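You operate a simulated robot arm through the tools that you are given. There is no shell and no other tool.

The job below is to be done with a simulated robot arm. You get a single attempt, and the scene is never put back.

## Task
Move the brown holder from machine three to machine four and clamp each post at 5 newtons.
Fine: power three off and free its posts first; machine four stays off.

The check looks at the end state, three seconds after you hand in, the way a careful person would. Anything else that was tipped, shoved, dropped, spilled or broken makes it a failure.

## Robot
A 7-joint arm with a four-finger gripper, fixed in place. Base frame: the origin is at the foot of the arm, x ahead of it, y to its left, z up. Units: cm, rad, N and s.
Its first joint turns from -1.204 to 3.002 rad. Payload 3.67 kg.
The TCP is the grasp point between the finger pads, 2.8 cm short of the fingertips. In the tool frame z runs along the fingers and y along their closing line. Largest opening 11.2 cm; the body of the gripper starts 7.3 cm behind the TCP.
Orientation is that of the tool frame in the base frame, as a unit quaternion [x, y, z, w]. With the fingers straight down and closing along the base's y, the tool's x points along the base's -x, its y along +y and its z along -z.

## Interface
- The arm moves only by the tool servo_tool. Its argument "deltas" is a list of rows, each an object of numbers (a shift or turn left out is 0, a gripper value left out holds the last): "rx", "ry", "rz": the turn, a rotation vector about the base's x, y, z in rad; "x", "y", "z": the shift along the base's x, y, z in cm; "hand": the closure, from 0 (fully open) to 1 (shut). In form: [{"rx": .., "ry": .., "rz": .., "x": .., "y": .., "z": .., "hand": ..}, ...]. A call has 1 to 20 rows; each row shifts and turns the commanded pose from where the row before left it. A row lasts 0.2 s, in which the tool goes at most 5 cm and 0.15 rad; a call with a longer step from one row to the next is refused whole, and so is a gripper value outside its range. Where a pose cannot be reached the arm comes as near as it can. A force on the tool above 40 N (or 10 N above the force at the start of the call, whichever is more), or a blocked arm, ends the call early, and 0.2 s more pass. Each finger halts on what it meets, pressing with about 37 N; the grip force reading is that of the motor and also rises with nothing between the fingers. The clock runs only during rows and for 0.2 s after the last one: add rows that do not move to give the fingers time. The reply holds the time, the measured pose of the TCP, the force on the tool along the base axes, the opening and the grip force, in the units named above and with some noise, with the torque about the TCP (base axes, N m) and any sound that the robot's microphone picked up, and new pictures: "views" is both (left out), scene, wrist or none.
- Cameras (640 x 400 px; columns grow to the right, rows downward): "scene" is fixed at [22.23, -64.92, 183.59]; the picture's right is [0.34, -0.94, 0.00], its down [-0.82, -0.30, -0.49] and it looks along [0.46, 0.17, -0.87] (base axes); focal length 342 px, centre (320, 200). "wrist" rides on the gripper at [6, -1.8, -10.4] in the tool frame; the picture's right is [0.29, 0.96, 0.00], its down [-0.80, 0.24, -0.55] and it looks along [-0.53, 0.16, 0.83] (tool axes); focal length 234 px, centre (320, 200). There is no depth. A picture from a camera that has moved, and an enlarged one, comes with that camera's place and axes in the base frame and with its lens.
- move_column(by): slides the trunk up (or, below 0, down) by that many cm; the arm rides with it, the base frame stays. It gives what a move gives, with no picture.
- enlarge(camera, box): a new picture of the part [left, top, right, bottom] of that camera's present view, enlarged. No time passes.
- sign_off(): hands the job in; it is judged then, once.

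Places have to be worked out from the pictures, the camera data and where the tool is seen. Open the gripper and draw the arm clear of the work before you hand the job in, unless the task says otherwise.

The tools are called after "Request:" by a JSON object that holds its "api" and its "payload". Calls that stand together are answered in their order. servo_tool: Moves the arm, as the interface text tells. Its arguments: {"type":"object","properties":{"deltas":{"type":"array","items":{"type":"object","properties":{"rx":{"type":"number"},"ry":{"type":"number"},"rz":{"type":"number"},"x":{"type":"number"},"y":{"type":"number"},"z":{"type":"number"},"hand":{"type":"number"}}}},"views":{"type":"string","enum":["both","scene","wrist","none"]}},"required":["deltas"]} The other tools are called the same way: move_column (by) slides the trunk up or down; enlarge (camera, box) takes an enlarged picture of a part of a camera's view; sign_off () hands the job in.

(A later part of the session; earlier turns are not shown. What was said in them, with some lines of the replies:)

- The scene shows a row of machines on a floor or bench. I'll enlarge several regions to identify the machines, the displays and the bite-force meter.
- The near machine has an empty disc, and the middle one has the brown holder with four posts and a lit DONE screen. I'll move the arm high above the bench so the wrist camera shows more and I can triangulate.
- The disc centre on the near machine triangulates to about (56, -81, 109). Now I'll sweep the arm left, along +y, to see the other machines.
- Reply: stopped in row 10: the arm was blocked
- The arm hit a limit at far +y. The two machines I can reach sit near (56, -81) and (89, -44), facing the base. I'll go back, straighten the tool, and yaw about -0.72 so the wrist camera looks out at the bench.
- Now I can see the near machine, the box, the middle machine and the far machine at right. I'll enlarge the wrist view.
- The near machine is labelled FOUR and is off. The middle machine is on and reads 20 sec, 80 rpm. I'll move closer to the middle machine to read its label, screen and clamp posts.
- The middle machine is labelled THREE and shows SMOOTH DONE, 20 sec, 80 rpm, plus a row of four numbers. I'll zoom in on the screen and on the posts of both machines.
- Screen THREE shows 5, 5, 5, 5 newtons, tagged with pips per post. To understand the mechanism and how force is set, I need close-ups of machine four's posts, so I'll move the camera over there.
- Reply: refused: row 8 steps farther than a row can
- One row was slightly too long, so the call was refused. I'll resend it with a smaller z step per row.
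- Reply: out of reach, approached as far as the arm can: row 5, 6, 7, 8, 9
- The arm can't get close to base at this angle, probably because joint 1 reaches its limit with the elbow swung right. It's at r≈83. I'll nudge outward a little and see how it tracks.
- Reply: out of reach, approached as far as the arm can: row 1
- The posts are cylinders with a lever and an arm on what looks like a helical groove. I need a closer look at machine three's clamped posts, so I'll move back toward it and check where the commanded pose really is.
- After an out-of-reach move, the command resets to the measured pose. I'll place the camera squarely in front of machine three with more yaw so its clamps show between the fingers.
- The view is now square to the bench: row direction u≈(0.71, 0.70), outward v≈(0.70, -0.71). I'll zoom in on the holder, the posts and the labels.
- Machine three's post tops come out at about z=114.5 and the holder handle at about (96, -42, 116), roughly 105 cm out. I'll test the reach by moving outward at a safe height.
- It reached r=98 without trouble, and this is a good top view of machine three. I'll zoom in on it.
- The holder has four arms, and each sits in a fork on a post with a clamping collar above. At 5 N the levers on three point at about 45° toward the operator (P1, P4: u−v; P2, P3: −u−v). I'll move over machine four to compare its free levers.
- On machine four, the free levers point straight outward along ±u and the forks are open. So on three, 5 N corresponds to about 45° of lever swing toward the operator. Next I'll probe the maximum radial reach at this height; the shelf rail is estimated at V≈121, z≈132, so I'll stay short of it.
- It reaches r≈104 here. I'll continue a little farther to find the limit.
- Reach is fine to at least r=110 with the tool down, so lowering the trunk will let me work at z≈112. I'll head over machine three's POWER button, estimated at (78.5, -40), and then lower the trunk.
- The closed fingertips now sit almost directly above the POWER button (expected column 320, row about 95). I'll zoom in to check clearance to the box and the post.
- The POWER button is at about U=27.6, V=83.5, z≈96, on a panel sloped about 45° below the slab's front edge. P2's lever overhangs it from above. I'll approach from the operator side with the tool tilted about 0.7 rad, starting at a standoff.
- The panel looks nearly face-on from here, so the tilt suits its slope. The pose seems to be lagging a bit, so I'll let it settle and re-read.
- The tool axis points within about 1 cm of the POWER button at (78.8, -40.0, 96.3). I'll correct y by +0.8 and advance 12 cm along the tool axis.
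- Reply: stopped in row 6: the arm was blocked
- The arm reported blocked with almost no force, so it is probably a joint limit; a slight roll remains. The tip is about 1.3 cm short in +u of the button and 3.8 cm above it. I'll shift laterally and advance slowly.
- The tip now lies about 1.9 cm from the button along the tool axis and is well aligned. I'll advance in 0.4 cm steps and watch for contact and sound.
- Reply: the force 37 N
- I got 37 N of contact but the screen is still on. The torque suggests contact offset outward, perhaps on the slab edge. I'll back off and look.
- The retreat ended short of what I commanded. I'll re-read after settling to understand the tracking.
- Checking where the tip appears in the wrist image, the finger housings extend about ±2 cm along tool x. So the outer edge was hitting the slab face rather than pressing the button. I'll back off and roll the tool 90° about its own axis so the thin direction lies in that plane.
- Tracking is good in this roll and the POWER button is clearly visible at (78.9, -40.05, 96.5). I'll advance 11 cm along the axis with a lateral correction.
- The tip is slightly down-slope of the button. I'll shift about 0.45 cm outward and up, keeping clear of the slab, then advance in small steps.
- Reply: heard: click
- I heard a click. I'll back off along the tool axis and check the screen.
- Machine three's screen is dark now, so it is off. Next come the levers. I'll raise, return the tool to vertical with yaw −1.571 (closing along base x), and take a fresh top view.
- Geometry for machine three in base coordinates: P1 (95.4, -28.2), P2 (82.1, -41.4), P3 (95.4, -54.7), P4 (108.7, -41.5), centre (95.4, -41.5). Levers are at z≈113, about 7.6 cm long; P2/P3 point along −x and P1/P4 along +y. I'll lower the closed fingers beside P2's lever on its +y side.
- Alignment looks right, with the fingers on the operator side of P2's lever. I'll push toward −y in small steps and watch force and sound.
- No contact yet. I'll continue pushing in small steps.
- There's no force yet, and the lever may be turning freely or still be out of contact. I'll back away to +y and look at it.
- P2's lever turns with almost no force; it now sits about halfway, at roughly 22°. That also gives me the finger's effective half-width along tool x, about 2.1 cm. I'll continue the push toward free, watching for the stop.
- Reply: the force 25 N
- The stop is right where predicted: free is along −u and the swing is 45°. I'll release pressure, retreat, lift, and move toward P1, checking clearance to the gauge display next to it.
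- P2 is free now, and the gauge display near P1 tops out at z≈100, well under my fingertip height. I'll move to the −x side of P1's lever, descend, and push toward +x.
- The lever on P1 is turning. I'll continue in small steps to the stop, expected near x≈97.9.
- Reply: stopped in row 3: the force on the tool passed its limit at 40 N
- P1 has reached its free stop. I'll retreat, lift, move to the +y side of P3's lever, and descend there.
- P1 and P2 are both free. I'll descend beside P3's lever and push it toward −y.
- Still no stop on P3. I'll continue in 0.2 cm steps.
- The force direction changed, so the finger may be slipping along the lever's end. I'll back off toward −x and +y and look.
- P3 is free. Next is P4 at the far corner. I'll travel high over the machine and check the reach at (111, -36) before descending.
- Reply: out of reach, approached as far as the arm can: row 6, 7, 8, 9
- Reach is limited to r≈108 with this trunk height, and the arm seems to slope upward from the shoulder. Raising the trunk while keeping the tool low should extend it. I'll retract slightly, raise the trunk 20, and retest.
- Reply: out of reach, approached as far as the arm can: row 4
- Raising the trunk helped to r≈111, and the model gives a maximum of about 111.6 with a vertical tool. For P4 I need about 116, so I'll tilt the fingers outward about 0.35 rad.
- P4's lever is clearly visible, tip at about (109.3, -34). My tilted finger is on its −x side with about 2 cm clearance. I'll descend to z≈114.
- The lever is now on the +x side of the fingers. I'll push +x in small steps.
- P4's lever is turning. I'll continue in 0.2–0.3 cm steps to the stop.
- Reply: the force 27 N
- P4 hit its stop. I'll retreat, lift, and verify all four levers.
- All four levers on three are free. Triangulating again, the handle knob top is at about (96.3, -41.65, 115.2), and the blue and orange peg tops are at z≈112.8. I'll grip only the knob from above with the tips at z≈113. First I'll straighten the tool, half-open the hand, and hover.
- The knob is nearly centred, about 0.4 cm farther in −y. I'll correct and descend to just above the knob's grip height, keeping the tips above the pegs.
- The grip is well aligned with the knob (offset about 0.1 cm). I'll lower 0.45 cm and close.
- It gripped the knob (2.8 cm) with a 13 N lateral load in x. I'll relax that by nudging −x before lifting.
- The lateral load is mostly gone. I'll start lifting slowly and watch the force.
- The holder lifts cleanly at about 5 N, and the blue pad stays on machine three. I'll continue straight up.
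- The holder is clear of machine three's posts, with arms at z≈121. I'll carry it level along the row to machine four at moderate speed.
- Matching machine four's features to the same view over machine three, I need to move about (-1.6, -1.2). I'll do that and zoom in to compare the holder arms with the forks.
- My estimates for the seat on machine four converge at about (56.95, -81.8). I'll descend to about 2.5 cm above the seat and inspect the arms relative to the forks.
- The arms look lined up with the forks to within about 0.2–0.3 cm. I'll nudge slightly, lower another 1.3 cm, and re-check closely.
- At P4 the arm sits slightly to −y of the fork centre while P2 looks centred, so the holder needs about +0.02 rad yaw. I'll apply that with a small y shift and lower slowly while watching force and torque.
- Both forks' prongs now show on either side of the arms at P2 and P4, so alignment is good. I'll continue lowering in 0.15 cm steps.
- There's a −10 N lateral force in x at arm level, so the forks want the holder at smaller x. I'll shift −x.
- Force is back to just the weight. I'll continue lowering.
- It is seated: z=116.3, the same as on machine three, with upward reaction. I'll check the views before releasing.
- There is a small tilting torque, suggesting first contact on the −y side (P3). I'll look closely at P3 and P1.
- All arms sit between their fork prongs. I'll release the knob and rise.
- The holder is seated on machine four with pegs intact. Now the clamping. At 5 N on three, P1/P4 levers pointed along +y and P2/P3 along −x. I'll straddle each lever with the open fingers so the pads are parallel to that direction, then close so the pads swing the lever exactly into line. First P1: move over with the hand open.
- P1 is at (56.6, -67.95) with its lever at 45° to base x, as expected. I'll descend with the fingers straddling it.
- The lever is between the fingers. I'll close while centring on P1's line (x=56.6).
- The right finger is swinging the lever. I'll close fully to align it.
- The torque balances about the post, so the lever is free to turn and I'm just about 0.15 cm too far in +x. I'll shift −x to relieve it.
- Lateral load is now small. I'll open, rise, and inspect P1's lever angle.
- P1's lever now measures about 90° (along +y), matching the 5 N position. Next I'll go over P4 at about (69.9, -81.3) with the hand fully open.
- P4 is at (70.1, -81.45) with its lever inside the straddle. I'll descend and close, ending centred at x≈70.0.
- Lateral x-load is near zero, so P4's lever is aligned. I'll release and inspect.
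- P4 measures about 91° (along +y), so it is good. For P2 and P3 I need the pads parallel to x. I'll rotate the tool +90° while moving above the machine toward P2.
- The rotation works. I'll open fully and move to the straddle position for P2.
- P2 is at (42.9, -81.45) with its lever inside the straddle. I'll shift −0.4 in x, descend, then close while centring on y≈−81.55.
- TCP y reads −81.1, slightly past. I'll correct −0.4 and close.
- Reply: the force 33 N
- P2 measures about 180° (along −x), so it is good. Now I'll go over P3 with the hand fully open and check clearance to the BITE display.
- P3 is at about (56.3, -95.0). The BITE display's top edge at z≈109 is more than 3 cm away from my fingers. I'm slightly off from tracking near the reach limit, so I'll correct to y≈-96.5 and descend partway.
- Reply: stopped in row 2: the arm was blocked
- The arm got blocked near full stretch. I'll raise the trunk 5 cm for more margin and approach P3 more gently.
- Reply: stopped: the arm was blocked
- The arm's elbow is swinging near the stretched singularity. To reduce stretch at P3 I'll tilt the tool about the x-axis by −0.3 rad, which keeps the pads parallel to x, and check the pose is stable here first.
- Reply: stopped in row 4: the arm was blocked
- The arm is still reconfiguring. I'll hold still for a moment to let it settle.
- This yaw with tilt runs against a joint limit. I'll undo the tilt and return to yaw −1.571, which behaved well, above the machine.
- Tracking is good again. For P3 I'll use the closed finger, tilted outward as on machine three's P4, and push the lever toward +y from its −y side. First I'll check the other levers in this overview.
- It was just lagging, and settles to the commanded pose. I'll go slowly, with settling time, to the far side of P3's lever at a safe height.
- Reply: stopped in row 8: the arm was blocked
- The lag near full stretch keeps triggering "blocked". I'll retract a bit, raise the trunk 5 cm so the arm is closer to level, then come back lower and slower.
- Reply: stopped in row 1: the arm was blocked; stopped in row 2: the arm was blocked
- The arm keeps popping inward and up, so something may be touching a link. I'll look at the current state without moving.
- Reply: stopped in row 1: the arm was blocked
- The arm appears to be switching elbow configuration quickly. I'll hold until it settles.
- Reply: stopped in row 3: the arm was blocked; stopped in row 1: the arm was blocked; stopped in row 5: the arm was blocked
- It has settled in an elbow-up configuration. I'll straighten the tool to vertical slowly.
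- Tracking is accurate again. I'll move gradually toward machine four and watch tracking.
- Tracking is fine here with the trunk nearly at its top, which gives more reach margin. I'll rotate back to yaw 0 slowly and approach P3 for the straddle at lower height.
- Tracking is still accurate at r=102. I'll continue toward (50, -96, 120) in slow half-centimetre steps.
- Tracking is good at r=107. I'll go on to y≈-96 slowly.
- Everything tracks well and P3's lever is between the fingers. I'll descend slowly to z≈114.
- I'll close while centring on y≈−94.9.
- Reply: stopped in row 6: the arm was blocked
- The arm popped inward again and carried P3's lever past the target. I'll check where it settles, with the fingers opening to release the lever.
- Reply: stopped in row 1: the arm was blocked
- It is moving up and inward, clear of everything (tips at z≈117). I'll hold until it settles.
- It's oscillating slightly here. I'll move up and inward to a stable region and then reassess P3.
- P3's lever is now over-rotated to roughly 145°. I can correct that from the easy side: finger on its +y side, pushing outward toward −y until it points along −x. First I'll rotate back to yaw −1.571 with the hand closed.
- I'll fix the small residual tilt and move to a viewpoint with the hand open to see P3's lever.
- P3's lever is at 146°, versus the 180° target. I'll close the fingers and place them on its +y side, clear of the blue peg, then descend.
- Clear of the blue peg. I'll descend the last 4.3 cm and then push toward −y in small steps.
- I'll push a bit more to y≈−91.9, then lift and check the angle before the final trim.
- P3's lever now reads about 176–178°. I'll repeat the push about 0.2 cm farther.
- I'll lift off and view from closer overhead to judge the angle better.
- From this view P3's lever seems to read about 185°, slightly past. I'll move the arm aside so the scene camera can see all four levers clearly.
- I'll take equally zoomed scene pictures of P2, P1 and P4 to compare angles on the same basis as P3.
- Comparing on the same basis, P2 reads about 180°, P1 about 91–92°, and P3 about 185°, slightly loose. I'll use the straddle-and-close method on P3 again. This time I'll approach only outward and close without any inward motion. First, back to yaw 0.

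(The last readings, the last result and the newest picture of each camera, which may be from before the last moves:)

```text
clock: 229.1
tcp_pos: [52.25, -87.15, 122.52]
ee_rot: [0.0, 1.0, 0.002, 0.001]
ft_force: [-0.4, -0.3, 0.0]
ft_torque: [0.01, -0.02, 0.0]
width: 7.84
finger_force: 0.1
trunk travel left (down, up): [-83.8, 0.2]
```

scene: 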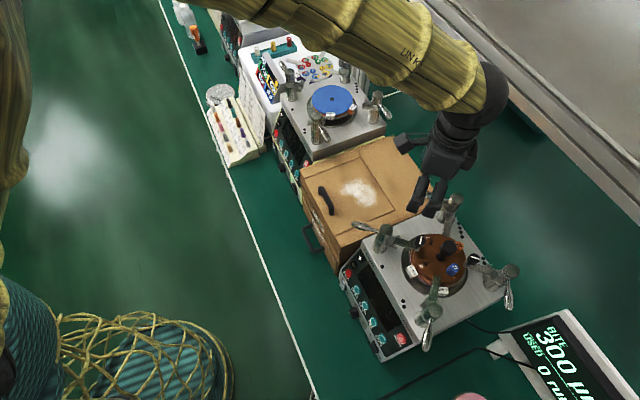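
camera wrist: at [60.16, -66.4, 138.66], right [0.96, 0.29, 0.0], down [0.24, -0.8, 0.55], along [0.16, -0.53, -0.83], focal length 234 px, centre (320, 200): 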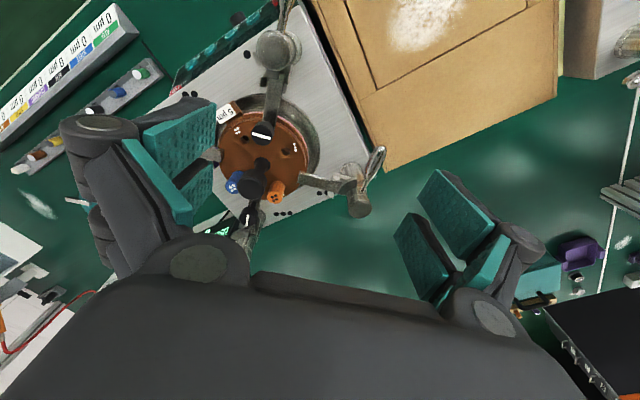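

Request:
{"api": "servo_tool", "payload": {"deltas": [{"x": -0.1, "y": -0.5, "z": -0.15}, {"x": -0.1, "y": -0.5, "z": -0.15}, {"x": -0.1, "y": -0.5, "z": -0.15}, {"x": -0.1, "y": -0.5, "z": -0.15}, {"x": -0.1, "y": -0.5, "z": -0.15}, {"x": -0.1, "y": -0.5, "z": -0.15}, {"x": -0.1, "y": -0.5, "z": -0.15}, {"x": -0.1, "y": -0.5, "z": -0.15}, {"x": -0.1, "y": -0.5, "z": -0.15}, {"x": -0.1, "y": -0.5, "z": -0.15}, {}, {}], "views": "none"}}

Request:
{"api": "servo_tool", "payload": {"deltas": [{"x": -0.1, "y": -0.4}, {"x": -0.1, "y": -0.4}, {"x": -0.1, "y": -0.4}, {"x": -0.1, "y": -0.4}, {"y": -0.4}, {"y": -0.3}, {}, {}, {}], "views": "wrist"}}

Request:
{"api": "enlarge", "payload": {"camera": "wrist", "box": [200, 60, 440, 240]}}

```text
clock: 231.7
tcp_pos: [51.25, -92.72, 120.99]
ee_rot: [0.0, 1.0, 0.003, 0.0]
ft_force: [0.0, -0.5, -0.2]
ft_torque: [0.0, -0.02, -0.01]
width: 7.85
finger_force: 0.0
trunk travel left (down, up): [-83.8, 0.2]
```

```text
clock: 233.7
tcp_pos: [50.88, -94.96, 121.0]
ee_rot: [0.0, 1.0, 0.001, 0.001]
ft_force: [0.5, 0.5, -0.7]
ft_torque: [0.01, 0.02, -0.01]
width: 7.85
finger_force: 0.1
trunk travel left (down, up): [-83.8, 0.2]
camera wrist: at [44.95, -96.75, 131.45], right [-0.29, 0.96, 0.0], down [0.8, 0.24, 0.56], along [0.53, 0.16, -0.83], focal length 234 px, centre (320, 200)
```

wrist: 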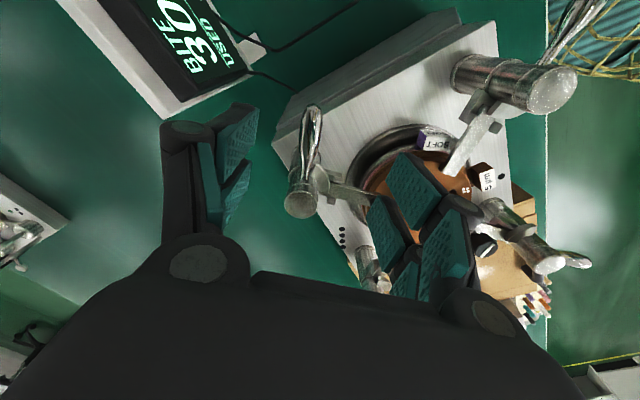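

```text
2.22 times, centred on (320, 150) of wrist
camera zoom: at [44.95, -96.75, 131.45], right [-0.29, 0.96, 0.0], down [0.8, 0.24, 0.56], along [0.53, 0.16, -0.83], focal length 520 px, centre (320, 311)
```

zoom: 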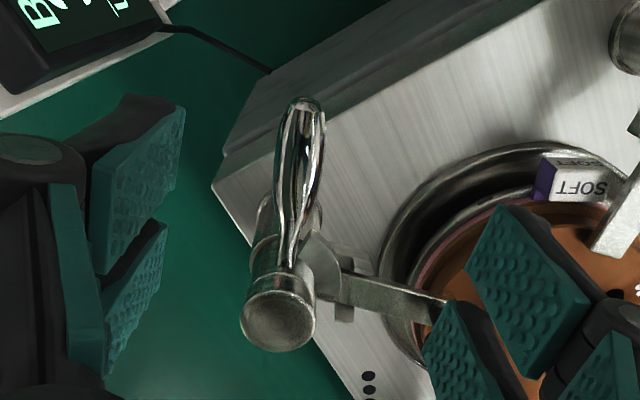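

P3's lever reads about 188° from this along-lever view, and I'm centred on its line (y≈-94.95). I'll descend and close in place.

Request:
{"api": "servo_tool", "payload": {"deltas": [{"z": -0.8}, {"z": -0.8}, {"z": -0.8}, {"z": -0.8}, {"z": -0.8}, {"z": -0.8}, {"z": -0.8}, {"z": -0.8}, {"z": -0.6}, {}, {}], "views": "none"}}

Request:
{"api": "servo_tool", "payload": {"deltas": [{"hand": 0.45}, {"hand": 0.6}, {"hand": 0.7}, {"hand": 0.8}, {}], "views": "none"}}

```text
clock: 236.1
tcp_pos: [50.78, -94.6, 114.07]
ee_rot: [0.001, 1.0, 0.001, 0.001]
ft_force: [0.3, 0.1, 0.5]
ft_torque: [0.01, 0.0, -0.01]
width: 7.83
finger_force: 0.0
trunk travel left (down, up): [-83.8, 0.2]
```

```text
clock: 237.3
tcp_pos: [50.73, -94.6, 113.93]
ee_rot: [0.0, 1.0, 0.001, 0.0]
ft_force: [-0.8, -0.1, -0.5]
ft_torque: [0.0, -0.01, 0.0]
width: 2.22
finger_force: 0.1
trunk travel left (down, up): [-83.8, 0.2]
```

Stable. I'm at y=−94.6, so I'll shift 0.25 outward and close fully.

Request:
{"api": "servo_tool", "payload": {"deltas": [{"y": -0.12}, {"y": -0.13}, {"hand": 0.9}, {"hand": 1}, {}, {}], "views": "none"}}

```text
clock: 238.7
tcp_pos: [50.66, -94.81, 114.1]
ee_rot: [0.0, 1.0, 0.002, 0.001]
ft_force: [-1.1, 2.4, -1.6]
ft_torque: [0.03, -0.39, 0.07]
width: 1.62
finger_force: 45.3
trunk travel left (down, up): [-83.8, 0.2]
```

P3's lever is gripped and aligned with almost no side load. I'll open in place and lift straight up.

Request:
{"api": "servo_tool", "payload": {"deltas": [{"hand": 0.8}, {"hand": 0.6}, {"hand": 0.4}, {"hand": 0.3}, {}, {"z": 0.8}, {"z": 0.8}, {"z": 0.8}, {"z": 0.8}, {"z": 0.8}, {"z": 0.8}, {"z": 0.8}, {"z": 0.8}, {}, {}], "views": "wrist"}}

Request:
{"api": "enlarge", "payload": {"camera": "wrist", "box": [200, 60, 440, 240]}}

```text
clock: 241.9
tcp_pos: [50.81, -94.61, 120.7]
ee_rot: [0.0, 1.0, 0.0, 0.001]
ft_force: [0.0, 0.0, 0.1]
ft_torque: [0.0, -0.01, 0.0]
width: 7.83
finger_force: 0.1
trunk travel left (down, up): [-83.8, 0.2]
camera wrist: at [44.84, -96.58, 131.14], right [-0.29, 0.96, 0.0], down [0.8, 0.24, 0.56], along [0.53, 0.16, -0.83], focal length 234 px, centre (320, 200)
```

wrist: 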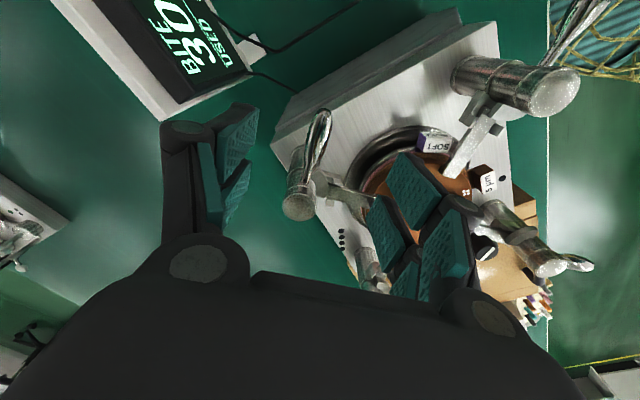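

```text
2.22 times, centred on (320, 150) of wrist
camera zoom: at [44.84, -96.58, 131.14], right [-0.29, 0.96, 0.0], down [0.8, 0.24, 0.56], along [0.53, 0.16, -0.83], focal length 520 px, centre (320, 311)
```

zoom: 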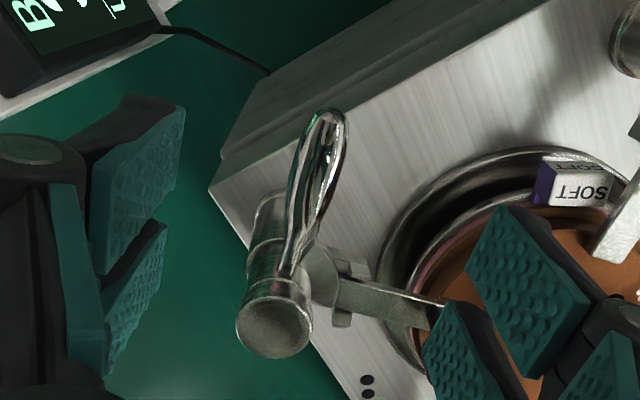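

P3 now reads about 180.8°, so all four are at the 5 N position (P1 ≈90.5°, P4 ≈91°, P2 ≈180°, P3 ≈181°). I'll rise further, then retreat inward slowly.

Request:
{"api": "servo_tool", "payload": {"deltas": [{"z": 0.6}, {"z": 0.6}, {"z": 0.6}, {"z": 0.6}, {"z": 0.6, "y": 0.2}, {"z": 0.6, "y": 0.2}, {"z": 0.6, "y": 0.2}, {"z": 0.6, "y": 0.3}, {"z": 0.6, "y": 0.3}, {"z": 0.6, "y": 0.4}, {"z": 0.6, "y": 0.4}, {"z": 0.6, "y": 0.4}, {}, {}], "views": "none"}}

```text
clock: 244.9
tcp_pos: [50.91, -91.81, 128.07]
ee_rot: [0.0, 1.0, 0.0, 0.0]
ft_force: [-0.5, -1.2, -0.8]
ft_torque: [0.02, 0.04, -0.03]
width: 7.83
finger_force: 0.1
trunk travel left (down, up): [-83.8, 0.2]
```

Stable. I'll retreat farther inward and up, off the work area.

Request:
{"api": "servo_tool", "payload": {"deltas": [{"y": 0.8, "z": 0.6}, {"y": 0.8, "z": 0.6}, {"y": 0.8, "z": 0.6}, {"y": 1, "z": 0.6}, {"y": 1, "z": 0.6}, {"y": 1.2, "z": 0.6}, {"y": 1.5, "z": 0.6}, {"y": 1.5, "z": 0.6}, {"y": 1.5, "z": 0.6}, {"y": 1.5, "z": 0.6}, {"y": 1.5}, {"y": 1.5}, {"y": 1.5}, {"y": 1.5}, {"y": 1.5}, {"y": 1.5}, {}, {}], "views": "none"}}

Request:
{"api": "servo_tool", "payload": {"deltas": [{"x": -1, "y": 2}, {"x": -1, "y": 2}, {"x": -1, "y": 2}, {"x": -1, "y": 2}, {"x": -1, "y": 2}, {"x": -1, "y": 2}, {"x": -1, "y": 2}, {"x": -1, "y": 2}, {"x": -1, "y": 2}, {"x": -1, "y": 2}, {"x": -1, "y": 2}, {"x": -1, "y": 2}, {"y": 2, "hand": 0}, {"y": 2}, {"y": 2}, {"y": 2}, {}, {}], "views": "both"}}

Request:
{"api": "enlarge", "payload": {"camera": "scene", "box": [330, 170, 560, 370]}}

Request:
{"api": "enlarge", "payload": {"camera": "scene", "box": [200, 20, 420, 180]}}

```text
clock: 248.7
tcp_pos: [50.94, -71.89, 133.62]
ee_rot: [0.0, 1.0, 0.003, 0.001]
ft_force: [0.5, 0.0, -1.2]
ft_torque: [0.06, 0.01, 0.02]
width: 7.83
finger_force: 0.2
trunk travel left (down, up): [-83.8, 0.2]
```

```text
clock: 252.5
tcp_pos: [39.23, -39.59, 133.62]
ee_rot: [-0.001, 1.0, 0.001, 0.001]
ft_force: [0.3, -0.2, -0.7]
ft_torque: [0.0, 0.03, 0.01]
width: 11.2
finger_force: 0.1
trunk travel left (down, up): [-83.8, 0.2]
camera wrist: at [33.21, -41.54, 144.02], right [-0.29, 0.96, 0.0], down [0.8, 0.24, 0.56], along [0.53, 0.16, -0.83], focal length 234 px, centre (320, 200)
```

scene: 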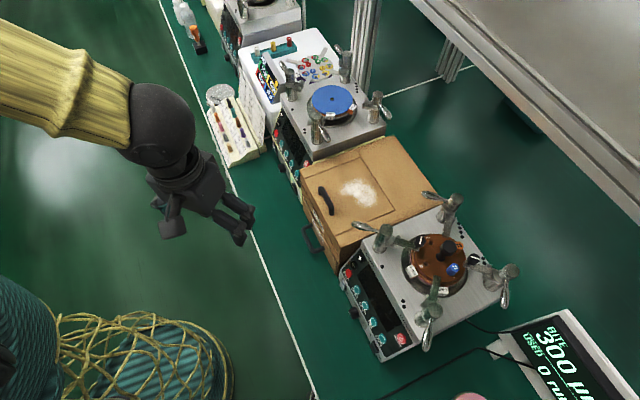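
wrist: 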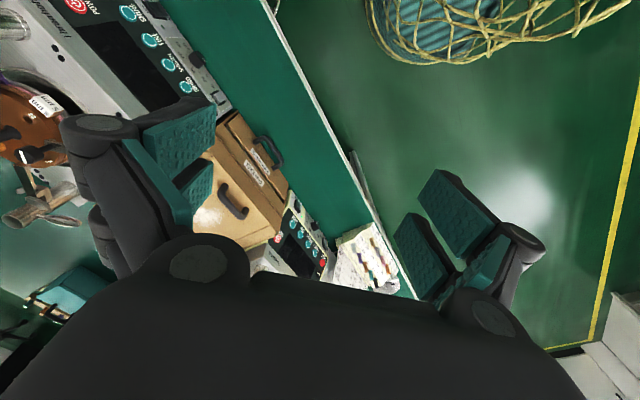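

```text
2.00 times, centred on (445, 270) of scene
camera zoom: at [22.23, -64.92, 183.59], right [0.34, -0.94, 0.0], down [-0.82, -0.3, -0.49], along [0.46, 0.17, -0.87], focal length 683 px, centre (70, 60)
```

zoom: 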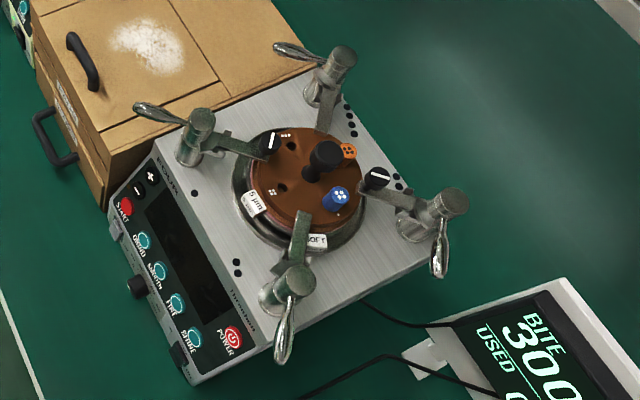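

```text
2.50 times, centred on (310, 100) of scene
camera zoom: at [22.23, -64.92, 183.59], right [0.34, -0.94, 0.0], down [-0.82, -0.3, -0.49], along [0.46, 0.17, -0.87], focal length 854 px, centre (345, 450)
```

zoom: 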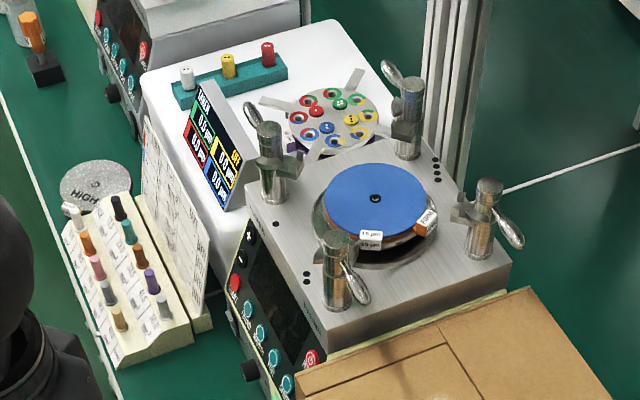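

The work area looks undisturbed: machine three is off, its levers are free and its pad is in place, and machine four is still off. I'll do one last high-zoom angle check on each lever.

Request:
{"api": "enlarge", "payload": {"camera": "scene", "box": [415, 180, 475, 240]}}

Request:
{"api": "enlarge", "payload": {"camera": "scene", "box": [465, 250, 530, 315]}}

Request:
{"api": "enlarge", "payload": {"camera": "scene", "box": [405, 290, 465, 360]}}

Request:
{"api": "enlarge", "payload": {"camera": "scene", "box": [345, 210, 415, 270]}}

```text
6.67 times, centred on (445, 210) of scene
camera zoom: at [22.23, -64.92, 183.59], right [0.34, -0.94, 0.0], down [-0.82, -0.3, -0.49], along [0.46, 0.17, -0.87], focal length 2277 px, centre (-513, 133)
```

zoom: 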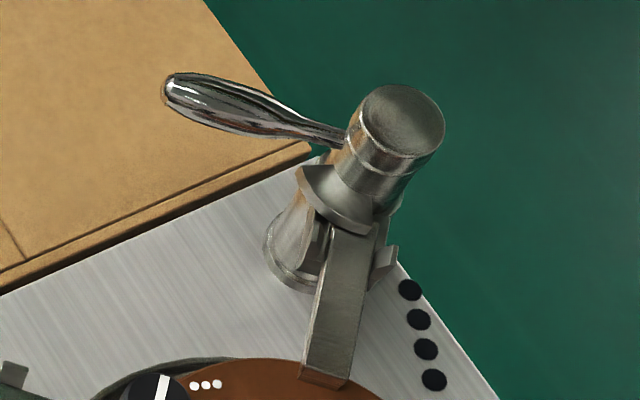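

```text
6.15 times, centred on (498, 282) of scene
camera zoom: at [22.23, -64.92, 183.59], right [0.34, -0.94, 0.0], down [-0.82, -0.3, -0.49], along [0.46, 0.17, -0.87], focal length 2102 px, centre (-772, -308)
```

zoom: 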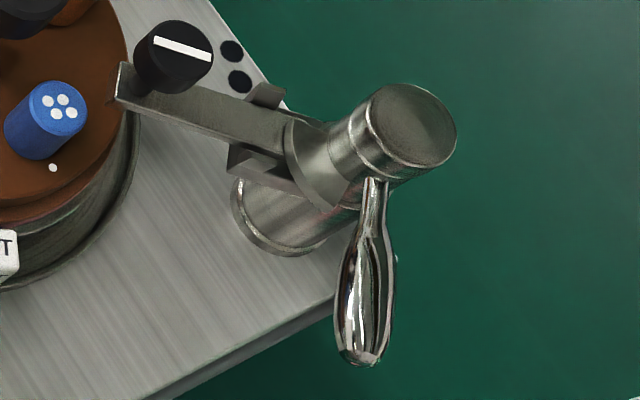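

```text
5.71 times, centred on (435, 325) of scene
camera zoom: at [22.23, -64.92, 183.59], right [0.34, -0.94, 0.0], down [-0.82, -0.3, -0.49], along [0.46, 0.17, -0.87], focal length 1952 px, centre (-337, -514)
```

zoom: 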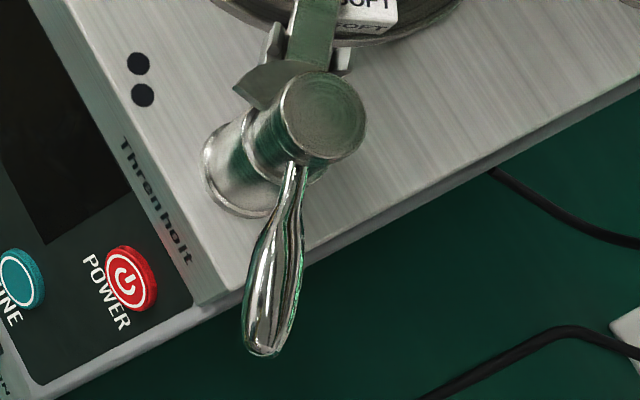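

```text
6.67 times, centred on (380, 240) of scene
camera zoom: at [22.23, -64.92, 183.59], right [0.34, -0.94, 0.0], down [-0.82, -0.3, -0.49], along [0.46, 0.17, -0.87], focal length 2277 px, centre (-80, -67)
```

zoom: 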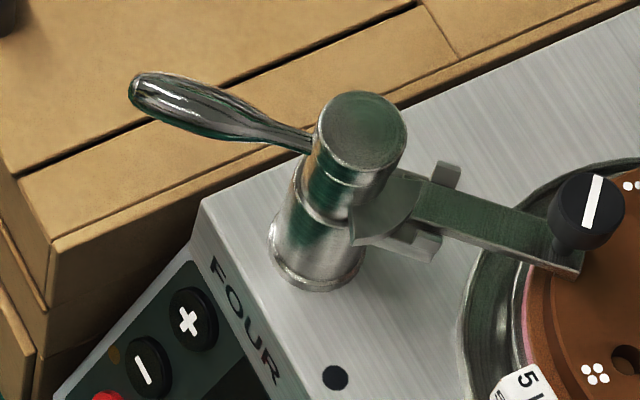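

The lever checks agree: P2 and P3 both read about 179° and P1 and P4 about 92° by the same method, matching the 5 N positions seen on machine three. The gripper is open and the arm is clear, so I'm handing in.

Request:
{"api": "sign_off", "payload": {}}

```text
The job is handed in.
```

I moved the brown holder from machine three to machine four, clamped all four posts, and handed the job in. I set the force by lever position only. Machine four stayed off, so nothing displayed newtons there.

- **Machine three:** it is off; I pressed POWER, heard a click and saw the screen go dark. All four levers are pushed back to their free stops. The pad stayed on it when the holder came off.
- **Machine four:** the holder sits in the forks at the same height it had on three, with both pegs still in place.
- **Clamp setting:** on three, the levers at 5 N sat about 45° round from free. I turned each lever on four to that same angle. From the pictures, each is within about 3° of it. If force rises evenly with angle, that is about 0.3 N either way.

- **Post with three dots, machine four:** when the arm slipped, its lever was briefly turned about 34° too far. I brought it back and checked its angle again.
- **First try at POWER on three:** I pushed against the machine's front edge at about 37 N. Nothing moved or changed.

The last pictures show nothing else tipped, shoved or dropped. I left the gripper open and the arm clear of the machines.
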